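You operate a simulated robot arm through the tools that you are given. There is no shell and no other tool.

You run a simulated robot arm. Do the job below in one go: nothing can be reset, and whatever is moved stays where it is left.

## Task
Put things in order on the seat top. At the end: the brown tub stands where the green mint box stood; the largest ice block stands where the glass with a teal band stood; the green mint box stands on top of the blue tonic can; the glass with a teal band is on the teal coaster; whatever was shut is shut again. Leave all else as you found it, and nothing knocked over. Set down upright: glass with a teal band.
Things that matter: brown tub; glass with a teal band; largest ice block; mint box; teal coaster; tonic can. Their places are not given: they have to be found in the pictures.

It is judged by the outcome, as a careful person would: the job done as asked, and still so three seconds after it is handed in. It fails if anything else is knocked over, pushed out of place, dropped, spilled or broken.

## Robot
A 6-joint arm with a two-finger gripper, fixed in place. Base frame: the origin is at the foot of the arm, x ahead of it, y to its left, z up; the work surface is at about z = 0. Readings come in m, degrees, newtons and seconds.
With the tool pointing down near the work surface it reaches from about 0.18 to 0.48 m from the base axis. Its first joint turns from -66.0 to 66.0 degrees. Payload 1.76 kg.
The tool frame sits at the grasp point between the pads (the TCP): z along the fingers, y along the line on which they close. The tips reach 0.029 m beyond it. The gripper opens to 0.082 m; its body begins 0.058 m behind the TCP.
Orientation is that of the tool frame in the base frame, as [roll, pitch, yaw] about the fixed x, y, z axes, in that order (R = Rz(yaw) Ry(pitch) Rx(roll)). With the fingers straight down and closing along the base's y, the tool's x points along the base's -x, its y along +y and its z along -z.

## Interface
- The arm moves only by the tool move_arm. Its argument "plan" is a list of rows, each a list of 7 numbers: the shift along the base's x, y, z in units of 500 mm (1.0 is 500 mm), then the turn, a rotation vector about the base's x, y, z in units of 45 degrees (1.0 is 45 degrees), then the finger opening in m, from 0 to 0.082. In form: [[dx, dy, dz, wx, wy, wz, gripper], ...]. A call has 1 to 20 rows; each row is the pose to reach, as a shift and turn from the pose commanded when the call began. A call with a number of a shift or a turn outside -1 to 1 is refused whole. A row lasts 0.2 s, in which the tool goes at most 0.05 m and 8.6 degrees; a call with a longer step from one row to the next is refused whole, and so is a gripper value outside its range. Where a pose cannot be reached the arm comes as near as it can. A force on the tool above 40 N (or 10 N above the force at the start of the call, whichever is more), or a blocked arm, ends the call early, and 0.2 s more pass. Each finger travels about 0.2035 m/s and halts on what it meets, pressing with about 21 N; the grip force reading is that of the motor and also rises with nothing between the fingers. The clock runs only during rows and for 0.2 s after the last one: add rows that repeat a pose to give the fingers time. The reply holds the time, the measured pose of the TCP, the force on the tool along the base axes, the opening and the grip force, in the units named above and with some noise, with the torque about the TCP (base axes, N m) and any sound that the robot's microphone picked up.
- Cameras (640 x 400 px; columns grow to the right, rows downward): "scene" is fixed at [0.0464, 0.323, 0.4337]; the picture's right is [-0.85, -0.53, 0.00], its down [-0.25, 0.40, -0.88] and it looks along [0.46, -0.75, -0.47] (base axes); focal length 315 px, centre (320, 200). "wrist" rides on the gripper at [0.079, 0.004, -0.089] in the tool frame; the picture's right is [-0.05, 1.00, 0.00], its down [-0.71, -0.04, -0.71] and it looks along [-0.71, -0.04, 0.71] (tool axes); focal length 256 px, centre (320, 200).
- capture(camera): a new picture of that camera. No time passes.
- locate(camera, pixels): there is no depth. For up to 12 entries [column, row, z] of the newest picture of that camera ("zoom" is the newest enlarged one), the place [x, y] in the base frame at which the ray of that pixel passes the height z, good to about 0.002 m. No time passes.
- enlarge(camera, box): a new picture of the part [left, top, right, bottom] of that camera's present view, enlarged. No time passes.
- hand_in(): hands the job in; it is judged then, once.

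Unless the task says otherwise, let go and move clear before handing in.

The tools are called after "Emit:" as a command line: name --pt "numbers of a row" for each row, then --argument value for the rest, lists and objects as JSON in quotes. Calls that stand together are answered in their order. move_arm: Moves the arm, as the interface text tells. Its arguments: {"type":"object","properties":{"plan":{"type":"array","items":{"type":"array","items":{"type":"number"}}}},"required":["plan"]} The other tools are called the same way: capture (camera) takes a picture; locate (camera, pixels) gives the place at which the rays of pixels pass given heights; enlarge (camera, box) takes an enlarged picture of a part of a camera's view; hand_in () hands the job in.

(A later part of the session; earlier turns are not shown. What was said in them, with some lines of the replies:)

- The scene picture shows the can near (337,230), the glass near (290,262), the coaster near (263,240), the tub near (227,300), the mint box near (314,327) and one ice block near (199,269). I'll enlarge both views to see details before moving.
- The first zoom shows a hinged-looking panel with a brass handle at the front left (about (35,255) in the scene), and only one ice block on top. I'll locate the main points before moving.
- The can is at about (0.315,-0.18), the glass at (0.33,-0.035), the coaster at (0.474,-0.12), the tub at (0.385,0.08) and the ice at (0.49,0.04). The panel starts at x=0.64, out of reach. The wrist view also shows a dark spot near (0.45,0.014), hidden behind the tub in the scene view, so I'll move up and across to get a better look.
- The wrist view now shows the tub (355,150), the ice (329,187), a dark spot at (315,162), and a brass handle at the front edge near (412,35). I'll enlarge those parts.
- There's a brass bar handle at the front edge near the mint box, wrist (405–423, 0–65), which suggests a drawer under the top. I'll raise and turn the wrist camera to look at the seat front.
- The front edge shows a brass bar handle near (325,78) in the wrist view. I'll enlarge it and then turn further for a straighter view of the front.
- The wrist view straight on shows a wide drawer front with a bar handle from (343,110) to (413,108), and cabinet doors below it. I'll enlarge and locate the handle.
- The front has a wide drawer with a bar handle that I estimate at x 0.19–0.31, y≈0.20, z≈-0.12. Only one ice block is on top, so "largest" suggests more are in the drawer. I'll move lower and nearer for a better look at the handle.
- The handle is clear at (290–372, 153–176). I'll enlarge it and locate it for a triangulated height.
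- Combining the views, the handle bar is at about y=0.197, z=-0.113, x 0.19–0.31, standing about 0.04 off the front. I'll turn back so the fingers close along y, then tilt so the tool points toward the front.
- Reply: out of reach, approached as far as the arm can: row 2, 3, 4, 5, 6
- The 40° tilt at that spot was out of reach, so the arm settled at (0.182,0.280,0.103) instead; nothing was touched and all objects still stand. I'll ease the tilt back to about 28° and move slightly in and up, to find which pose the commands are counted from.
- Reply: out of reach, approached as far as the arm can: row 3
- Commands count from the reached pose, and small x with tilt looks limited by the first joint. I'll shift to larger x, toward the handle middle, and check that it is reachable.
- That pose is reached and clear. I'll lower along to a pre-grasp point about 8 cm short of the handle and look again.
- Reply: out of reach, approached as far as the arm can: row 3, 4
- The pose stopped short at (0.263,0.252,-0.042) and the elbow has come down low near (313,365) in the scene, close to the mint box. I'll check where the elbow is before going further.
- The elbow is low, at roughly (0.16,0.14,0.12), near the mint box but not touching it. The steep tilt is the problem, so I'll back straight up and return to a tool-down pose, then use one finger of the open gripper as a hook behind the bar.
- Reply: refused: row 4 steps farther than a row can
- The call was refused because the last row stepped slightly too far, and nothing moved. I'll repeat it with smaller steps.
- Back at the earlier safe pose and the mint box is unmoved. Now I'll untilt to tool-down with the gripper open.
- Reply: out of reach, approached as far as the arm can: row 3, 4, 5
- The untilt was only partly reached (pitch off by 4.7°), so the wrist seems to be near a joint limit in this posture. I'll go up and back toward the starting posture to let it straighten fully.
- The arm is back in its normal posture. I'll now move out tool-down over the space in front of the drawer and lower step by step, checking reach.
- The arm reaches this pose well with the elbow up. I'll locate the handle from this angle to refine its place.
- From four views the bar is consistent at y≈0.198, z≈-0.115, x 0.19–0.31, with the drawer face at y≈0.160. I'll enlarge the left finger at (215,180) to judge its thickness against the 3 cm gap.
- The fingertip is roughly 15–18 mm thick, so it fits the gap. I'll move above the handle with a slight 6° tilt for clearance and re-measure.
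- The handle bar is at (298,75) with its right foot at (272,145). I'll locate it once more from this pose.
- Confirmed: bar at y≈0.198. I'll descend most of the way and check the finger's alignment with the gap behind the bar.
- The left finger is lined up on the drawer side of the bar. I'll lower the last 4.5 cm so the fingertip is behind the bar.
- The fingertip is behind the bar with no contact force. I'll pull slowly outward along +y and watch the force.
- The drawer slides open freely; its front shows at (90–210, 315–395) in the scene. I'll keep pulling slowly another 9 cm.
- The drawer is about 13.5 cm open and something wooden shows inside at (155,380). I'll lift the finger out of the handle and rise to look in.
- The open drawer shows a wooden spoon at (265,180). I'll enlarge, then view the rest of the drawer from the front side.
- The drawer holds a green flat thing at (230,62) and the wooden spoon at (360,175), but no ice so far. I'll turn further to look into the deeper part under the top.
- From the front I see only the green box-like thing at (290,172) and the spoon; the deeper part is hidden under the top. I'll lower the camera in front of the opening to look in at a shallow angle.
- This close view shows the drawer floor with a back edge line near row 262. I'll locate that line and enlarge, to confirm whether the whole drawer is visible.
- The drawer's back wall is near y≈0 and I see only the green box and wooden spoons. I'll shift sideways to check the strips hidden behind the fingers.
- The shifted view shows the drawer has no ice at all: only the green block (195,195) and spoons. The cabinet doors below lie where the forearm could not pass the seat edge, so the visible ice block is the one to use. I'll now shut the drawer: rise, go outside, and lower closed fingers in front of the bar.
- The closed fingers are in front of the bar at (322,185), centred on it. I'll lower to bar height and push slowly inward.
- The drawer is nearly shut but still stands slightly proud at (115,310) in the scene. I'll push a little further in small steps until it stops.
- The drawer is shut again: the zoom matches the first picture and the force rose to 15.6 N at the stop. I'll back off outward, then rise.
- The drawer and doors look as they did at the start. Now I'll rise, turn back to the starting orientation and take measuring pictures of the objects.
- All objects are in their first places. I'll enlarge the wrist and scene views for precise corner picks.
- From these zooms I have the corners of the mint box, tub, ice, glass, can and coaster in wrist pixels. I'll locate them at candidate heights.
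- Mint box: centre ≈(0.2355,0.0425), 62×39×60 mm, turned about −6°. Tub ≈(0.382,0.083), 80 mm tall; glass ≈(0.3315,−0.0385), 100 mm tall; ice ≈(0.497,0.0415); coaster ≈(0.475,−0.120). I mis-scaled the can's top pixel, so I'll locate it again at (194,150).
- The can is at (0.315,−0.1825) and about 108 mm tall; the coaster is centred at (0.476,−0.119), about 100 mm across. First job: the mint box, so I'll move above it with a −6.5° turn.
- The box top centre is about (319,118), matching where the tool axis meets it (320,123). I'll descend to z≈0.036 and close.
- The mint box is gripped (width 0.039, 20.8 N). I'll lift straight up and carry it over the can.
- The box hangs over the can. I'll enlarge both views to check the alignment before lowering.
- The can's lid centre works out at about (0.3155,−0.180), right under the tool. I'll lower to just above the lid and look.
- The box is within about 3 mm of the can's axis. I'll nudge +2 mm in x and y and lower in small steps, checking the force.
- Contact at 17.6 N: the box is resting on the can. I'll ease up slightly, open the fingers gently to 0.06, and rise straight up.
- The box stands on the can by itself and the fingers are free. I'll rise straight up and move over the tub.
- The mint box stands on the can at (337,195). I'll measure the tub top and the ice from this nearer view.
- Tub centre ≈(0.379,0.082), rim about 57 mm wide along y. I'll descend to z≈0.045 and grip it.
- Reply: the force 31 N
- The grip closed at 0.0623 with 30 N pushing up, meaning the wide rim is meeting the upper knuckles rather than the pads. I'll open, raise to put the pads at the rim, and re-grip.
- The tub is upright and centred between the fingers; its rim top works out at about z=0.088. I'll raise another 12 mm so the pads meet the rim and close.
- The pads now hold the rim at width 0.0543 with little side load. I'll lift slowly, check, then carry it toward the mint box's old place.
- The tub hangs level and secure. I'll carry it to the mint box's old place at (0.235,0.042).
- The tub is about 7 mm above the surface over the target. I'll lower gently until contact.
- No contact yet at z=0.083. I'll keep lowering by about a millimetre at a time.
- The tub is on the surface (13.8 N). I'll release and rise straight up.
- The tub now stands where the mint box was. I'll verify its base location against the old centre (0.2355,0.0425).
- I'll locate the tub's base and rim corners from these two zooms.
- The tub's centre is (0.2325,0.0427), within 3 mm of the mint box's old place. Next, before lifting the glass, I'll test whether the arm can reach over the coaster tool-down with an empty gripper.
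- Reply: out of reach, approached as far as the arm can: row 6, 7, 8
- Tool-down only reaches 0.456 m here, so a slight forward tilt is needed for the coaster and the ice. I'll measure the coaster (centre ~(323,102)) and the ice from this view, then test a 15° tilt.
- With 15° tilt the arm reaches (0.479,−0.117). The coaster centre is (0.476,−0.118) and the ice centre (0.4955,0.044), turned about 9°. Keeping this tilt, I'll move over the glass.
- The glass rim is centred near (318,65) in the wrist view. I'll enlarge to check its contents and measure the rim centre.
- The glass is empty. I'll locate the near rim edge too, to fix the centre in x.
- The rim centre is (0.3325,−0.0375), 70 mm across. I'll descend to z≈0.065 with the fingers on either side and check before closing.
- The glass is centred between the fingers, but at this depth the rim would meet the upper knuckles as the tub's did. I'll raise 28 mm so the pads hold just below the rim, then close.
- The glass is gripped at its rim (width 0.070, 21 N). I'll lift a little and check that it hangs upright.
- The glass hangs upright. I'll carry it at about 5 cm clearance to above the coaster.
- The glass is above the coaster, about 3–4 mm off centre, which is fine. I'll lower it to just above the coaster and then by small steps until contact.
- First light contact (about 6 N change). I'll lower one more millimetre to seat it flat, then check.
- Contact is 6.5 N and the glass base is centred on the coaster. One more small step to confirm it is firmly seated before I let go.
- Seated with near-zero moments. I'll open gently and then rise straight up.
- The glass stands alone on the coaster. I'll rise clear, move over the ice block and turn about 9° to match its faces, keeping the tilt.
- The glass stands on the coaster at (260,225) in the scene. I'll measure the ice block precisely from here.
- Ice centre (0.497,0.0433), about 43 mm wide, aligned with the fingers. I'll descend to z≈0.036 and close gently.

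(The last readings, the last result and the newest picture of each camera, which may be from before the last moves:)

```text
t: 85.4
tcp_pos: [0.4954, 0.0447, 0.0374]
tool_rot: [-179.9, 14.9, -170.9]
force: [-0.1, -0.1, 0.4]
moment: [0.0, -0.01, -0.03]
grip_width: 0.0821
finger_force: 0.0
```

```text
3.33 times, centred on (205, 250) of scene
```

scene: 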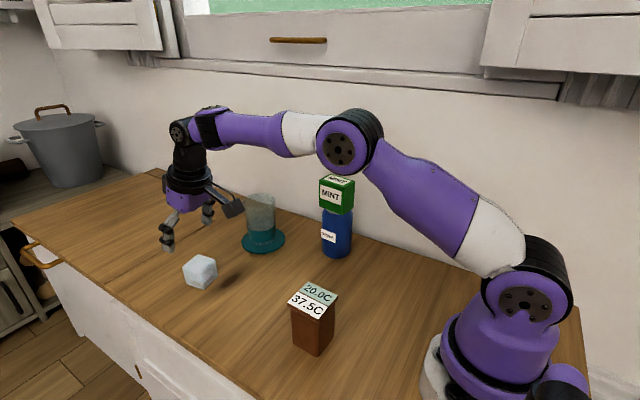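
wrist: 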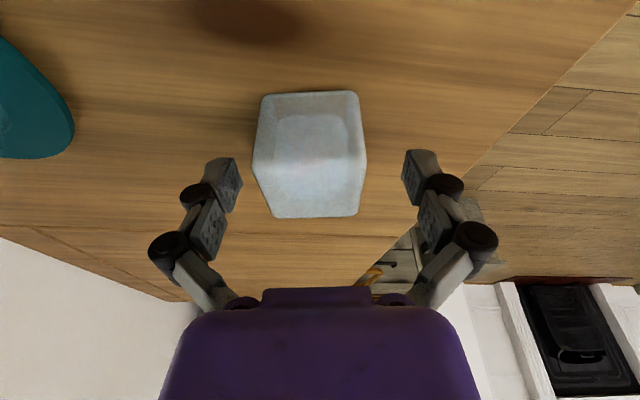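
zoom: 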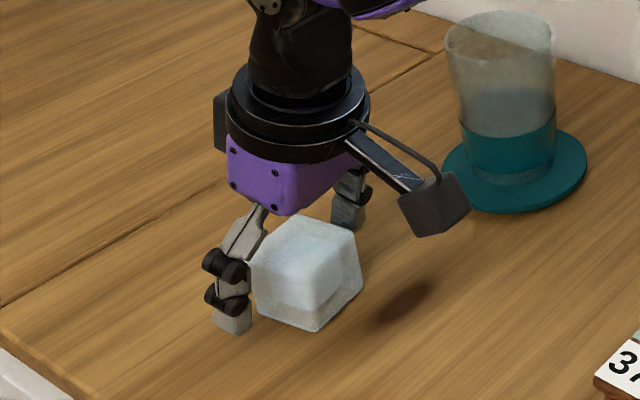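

The ice is about 4 mm off toward −y between the fingers (span 253–367 versus finger centre 321). I'll shift 3.5 mm, then close.

Emit:
move_arm --pt "0.0 -0.007 0.0 0 0 0 0.082" --pt "0.0 -0.007 0.0 0 0 0 0.07" --pt "0.0 -0.007 0.0 0 0 0 0.06" --pt "0.0 -0.007 0.0 0 0 0 0.05" --pt "0.0 -0.007 0.0 0 0 0 0.04" --pt "0.0 -0.007 0.0 0 0 0 0.03" --pt "0.0 -0.007 0.0 0 0 0 0.03"

Emit:
capture --camera "wrist"

Emit:
enlarge --camera "scene" --box '[130, 190, 280, 310]'

```text
t: 87.0
tcp_pos: [0.4967, 0.0405, 0.0363]
tool_rot: [-179.8, 15.0, -170.9]
force: [-1.0, 0.8, 3.3]
moment: [0.02, -0.02, -0.03]
grip_width: 0.0455
finger_force: 20.6
```

```text
taken
```

wrist: 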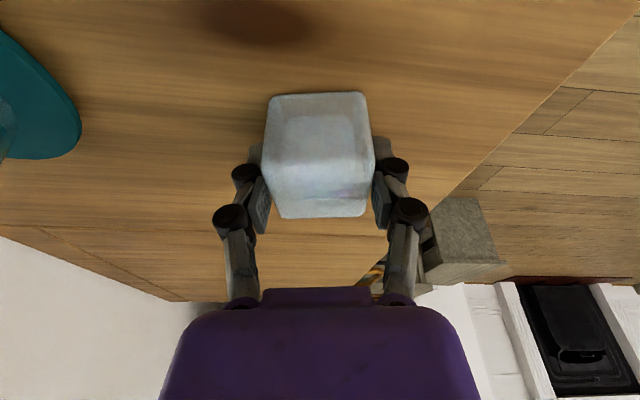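

```text
3.33 times, centred on (205, 250) of scene
```

zoom: 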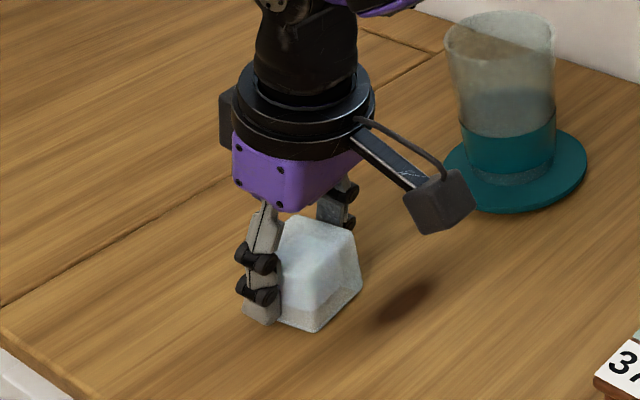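

The ice is held (width 0.0455, 20.6 N). I'll lift slowly a few centimetres and check for slipping.

Emit:
move_arm --pt "0.0 0.0 0.01 0 0 0 0.03" --pt "0.0 0.0 0.03 0 0 0 0.03" --pt "0.0 0.0 0.06 0 0 0 0.03" --pt "0.0 0.0 0.1 0 0 0 0.03" --pt "0.0 0.0 0.1 0 0 0 0.03"

Emit:
capture --camera "wrist"

Emit:
enlarge --camera "scene" --box '[130, 170, 280, 310]'

```text
t: 88.2
tcp_pos: [0.495, 0.0418, 0.0867]
tool_rot: [-179.9, 15.0, -170.9]
force: [0.1, -0.3, -0.9]
moment: [-0.01, -0.02, 0.02]
grip_width: 0.0453
finger_force: 20.7
```

```text
taken
```

wrist: 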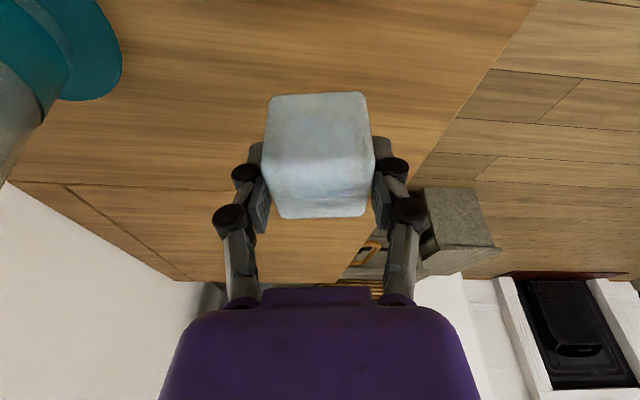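

```text
2.86 times, centred on (205, 240) of scene
```

zoom: 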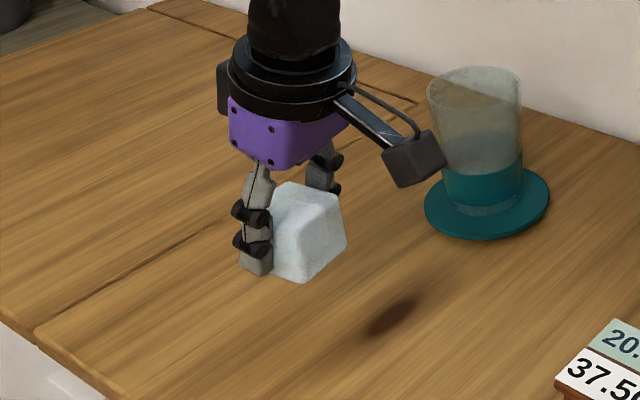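

The ice is firmly held and level. I'll carry it to where the glass stood, (0.3325,−0.038).

Emit:
move_arm --pt "-0.03 -0.015 0.06 0 0 0 0.03" --pt "-0.1 -0.05 0.08 0 0 0 0.03" --pt "-0.17 -0.084 0.08 0 0 0 0.03" --pt "-0.24 -0.118 0.08 0 0 0 0.03" --pt "-0.3 -0.148 0.07 0 0 0 0.03" --pt "-0.325 -0.16 0.04 0 0 0 0.03" --pt "-0.325 -0.16 -0.02 0 0 0 0.03" --pt "-0.325 -0.16 -0.07 0 0 0 0.03" --pt "-0.325 -0.16 -0.088 0 0 0 0.03" --pt "-0.325 -0.16 -0.088 0 0 0 0.03"

Emit:
capture --camera "wrist"

Emit:
capture --camera "scene"

```text
t: 90.4
tcp_pos: [0.3316, -0.0396, 0.0402]
tool_rot: [-179.9, 14.9, -170.8]
force: [0.6, 0.2, -0.8]
moment: [0.0, 0.02, -0.04]
grip_width: 0.0449
finger_force: 20.8
```

```text
taken
```

wrist: 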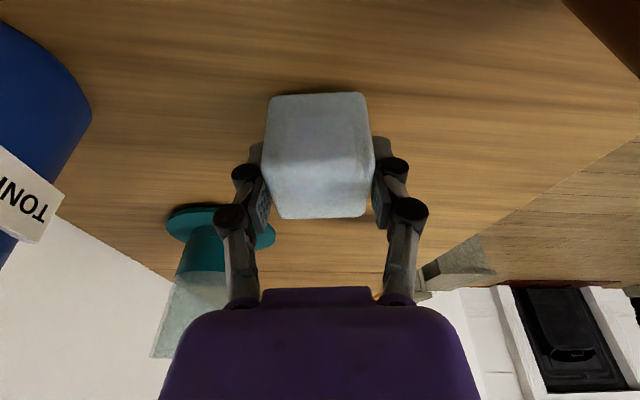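

```text
taken
```

scene: 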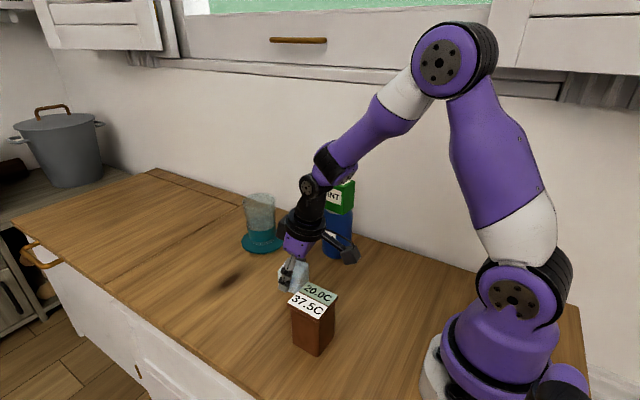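

The ice is about 4 mm above the surface over the glass's old place. I'll lower in small steps to contact.

Emit:
move_arm --pt "0.002 0.003 -0.003 0 0 0 0.03" --pt "0.002 0.003 -0.005 0 0 0 0.03"

Emit:
move_arm --pt "0.0 0.0 -0.0015 0 0 0 0.03" --pt "0.0 0.0 -0.003 0 0 0 0.03"

```text
t: 91.0
tcp_pos: [0.3323, -0.0379, 0.0398]
tool_rot: [-179.8, 15.0, -170.8]
force: [-0.1, 0.0, -0.8]
moment: [-0.01, 0.01, -0.01]
grip_width: 0.0452
finger_force: 20.8
```

```text
t: 91.6
tcp_pos: [0.333, -0.0374, 0.0391]
tool_rot: [-179.7, 14.9, -170.9]
force: [-0.5, 0.2, -0.3]
moment: [0.03, 0.02, 0.0]
grip_width: 0.0451
finger_force: 20.9
```

No contact yet (z≈0.039). I'll continue in millimetre steps.

Emit:
move_arm --pt "0.0 0.0 -0.0015 0 0 0 0.03" --pt "0.0 0.0 -0.003 0 0 0 0.03" --pt "0.0 0.0 -0.003 0 0 0 0.03"

Emit:
move_arm --pt "0.0 0.0 -0.0015 0 0 0 0.03" --pt "0.0 0.0 -0.0025 0 0 0 0.03" --pt "0.0 0.0 -0.0025 0 0 0 0.03"

```text
t: 92.4
tcp_pos: [0.3341, -0.0374, 0.039]
tool_rot: [-179.8, 15.0, -171.0]
force: [0.6, -0.4, 0.3]
moment: [0.02, 0.02, -0.03]
grip_width: 0.0453
finger_force: 21.5
```

```text
t: 93.2
tcp_pos: [0.333, -0.0384, 0.0371]
tool_rot: [-179.8, 15.0, -170.9]
force: [1.0, 0.0, 2.9]
moment: [0.0, -0.04, -0.01]
grip_width: 0.0452
finger_force: 20.9
```

Light contact has begun (about 3.5 N change). I'll open gently, then rise straight up.

Emit:
move_arm --pt "0.0 0.0 -0.001 0 0 0 0.03" --pt "0.0 0.0 -0.001 0 0 0 0.042" --pt "0.0 0.0 -0.001 0 0 0 0.048" --pt "0.0 0.0 -0.001 0 0 0 0.055" --pt "0.0 0.0 -0.001 0 0 0 0.065" --pt "0.0 0.0 -0.001 0 0 0 0.07" --pt "0.0 0.0 0.05 0 0 0 0.07" --pt "0.0 0.0 0.12 0 0 0 0.07" --pt "0.0 0.0 0.2 0 0 0 0.07" --pt "0.0 0.0 0.28 0 0 0 0.07" --pt "0.0 0.0 0.36 0 0 0 0.07"

Emit:
capture --camera "wrist"

Emit:
capture --camera "scene"

```text
t: 95.6
tcp_pos: [0.3319, -0.039, 0.2167]
tool_rot: [-179.9, 14.9, -170.9]
force: [-0.5, 0.1, -0.5]
moment: [0.01, -0.03, 0.0]
grip_width: 0.0701
finger_force: 0.1
```

```text
taken
```

wrist: 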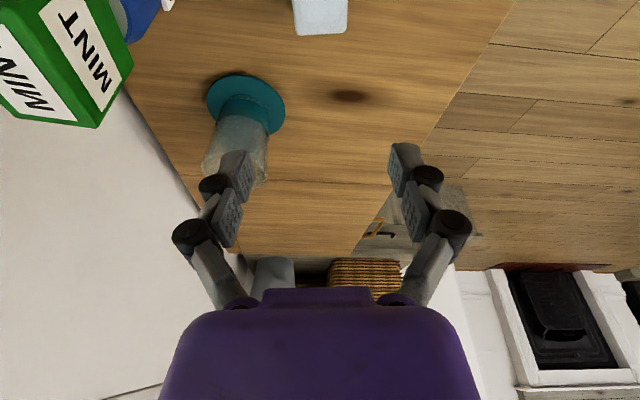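

```text
taken
```

scene: 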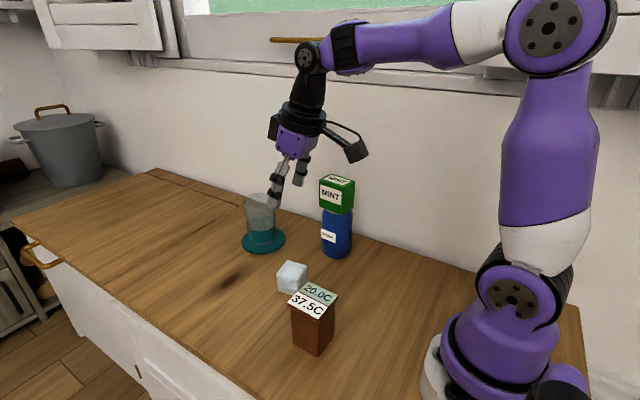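

All four placements are made. I'll rise further, straighten the tool and go back toward the starting pose for a final check.

Emit:
move_arm --pt "-0.02 0.02 0.06 0 0 -0.1 0.07" --pt "-0.05 0.04 0.12 0 0 -0.2 0.08" --pt "-0.08 0.06 0.18 0 0 -0.2 0.082" --pt "-0.1 0.06 0.2 0 0 -0.2 0.082"

Emit:
move_arm --pt "-0.05 0.0 0.0 0 0.11 0 0.082" --pt "-0.1 0.0 0.0 0 0.22 0 0.082" --pt "-0.15 0.0 0.0 0 0.333 0 0.082" --pt "-0.16 0.0 0.0 0 0.333 0 0.082"

Emit:
capture --camera "wrist"

Emit:
capture --camera "scene"

```text
t: 96.6
tcp_pos: [0.283, -0.0098, 0.3204]
tool_rot: [-179.9, 14.9, -179.9]
force: [-0.8, 0.1, 1.3]
moment: [-0.03, -0.04, -0.01]
grip_width: 0.082
finger_force: 0.0
```

```text
t: 97.6
tcp_pos: [0.202, -0.007, 0.3177]
tool_rot: [-179.9, -0.1, -179.9]
force: [0.3, 0.7, -0.4]
moment: [0.0, -0.01, -0.01]
grip_width: 0.0819
finger_force: 0.1
```

```text
taken
```

wrist: 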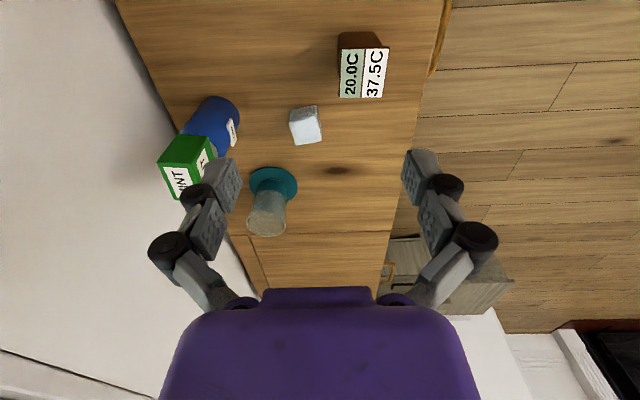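

```text
taken
```

scene: 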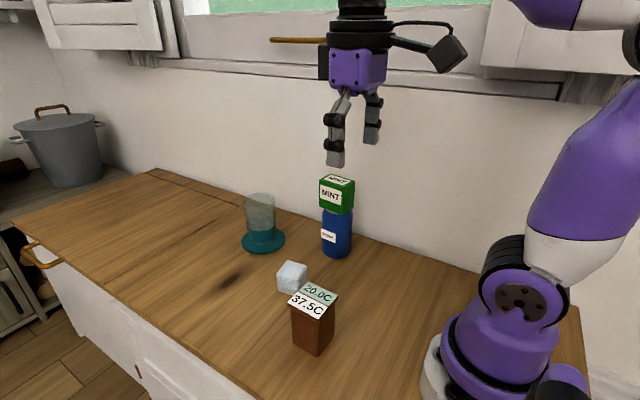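

The scene shows the tub at the mint box's old spot, the ice at the glass's old spot, the mint box on the can and the glass on the coaster. I'll enlarge for a last check of uprightness and the drawer.

Emit:
enlarge --camera "scene" --box '[220, 165, 370, 365]'

Emit:
enlarge --camera "scene" --box '[60, 280, 280, 400]'

Emit:
enlarge --camera "wrist" --box '[150, 20, 400, 250]'

Emit:
locate --camera "scene" --pixels '[[292, 268, 0.042], [290, 288, 0.0], [263, 240, 0.005], [336.6, 250, 0.0]]'

```text
2.00 times, centred on (295, 265) of scene
```

zoom: 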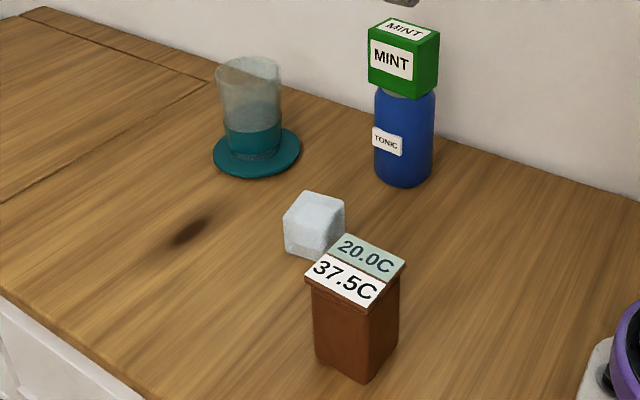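

```text
2.91 times, centred on (170, 340) of scene
```

zoom: 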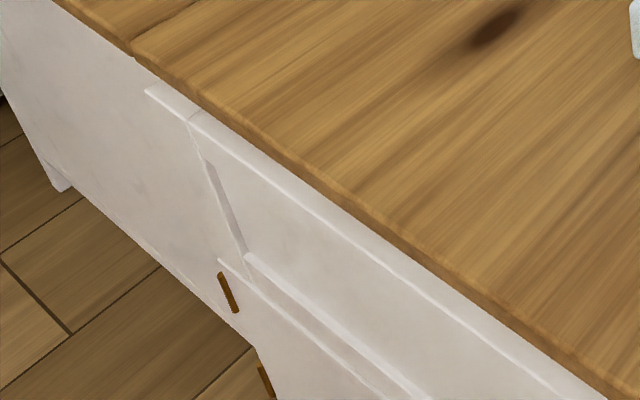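

```text
1.74 times, centred on (275, 135) of wrist
```

zoom: 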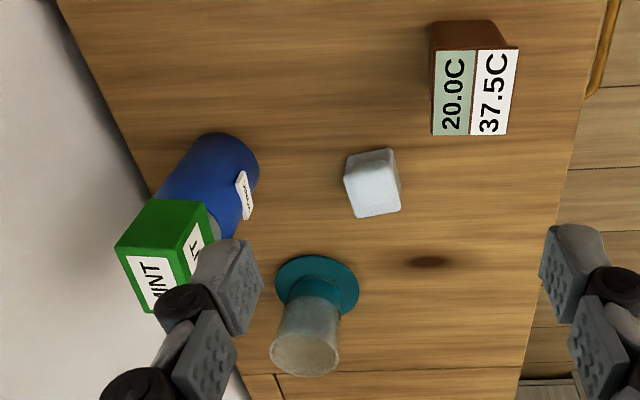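

```text
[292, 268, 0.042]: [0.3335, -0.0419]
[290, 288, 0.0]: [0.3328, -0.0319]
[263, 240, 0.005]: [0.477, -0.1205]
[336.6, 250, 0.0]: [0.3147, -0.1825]
```

All is in order: the drawer edge at (145,90) in its zoom matches the first picture. The ice is at about (0.333,−0.038), the glass stands upright in the middle of the coaster, the mint box sits square on the can, and the tub is at the mint box's old place. The gripper is empty and clear, so I'll hand in.

Emit:
hand_in

```text
The job is handed in.
```

I've handed the job in, and the last pictures showed everything where you asked, with nothing knocked over. The result of the judging hasn't come back.

- **Brown tub:** it stands where the mint box was, within about 3 mm.
- **Ice block:** it stands where the glass was, within a few millimetres.
- **Mint box:** it rests on top of the tonic can.
- **Glass with a teal band:** it stands upright on the teal coaster.
- **Drawer:** it is shut again. I opened it only to look for other ice blocks and moved nothing in it; it held a green block and wooden spoons.

**Largest ice block:** I found only one ice block, so I moved that one. I couldn't check the cabinet doors below the drawer or the lidded part at the far end, because the arm can't reach them.
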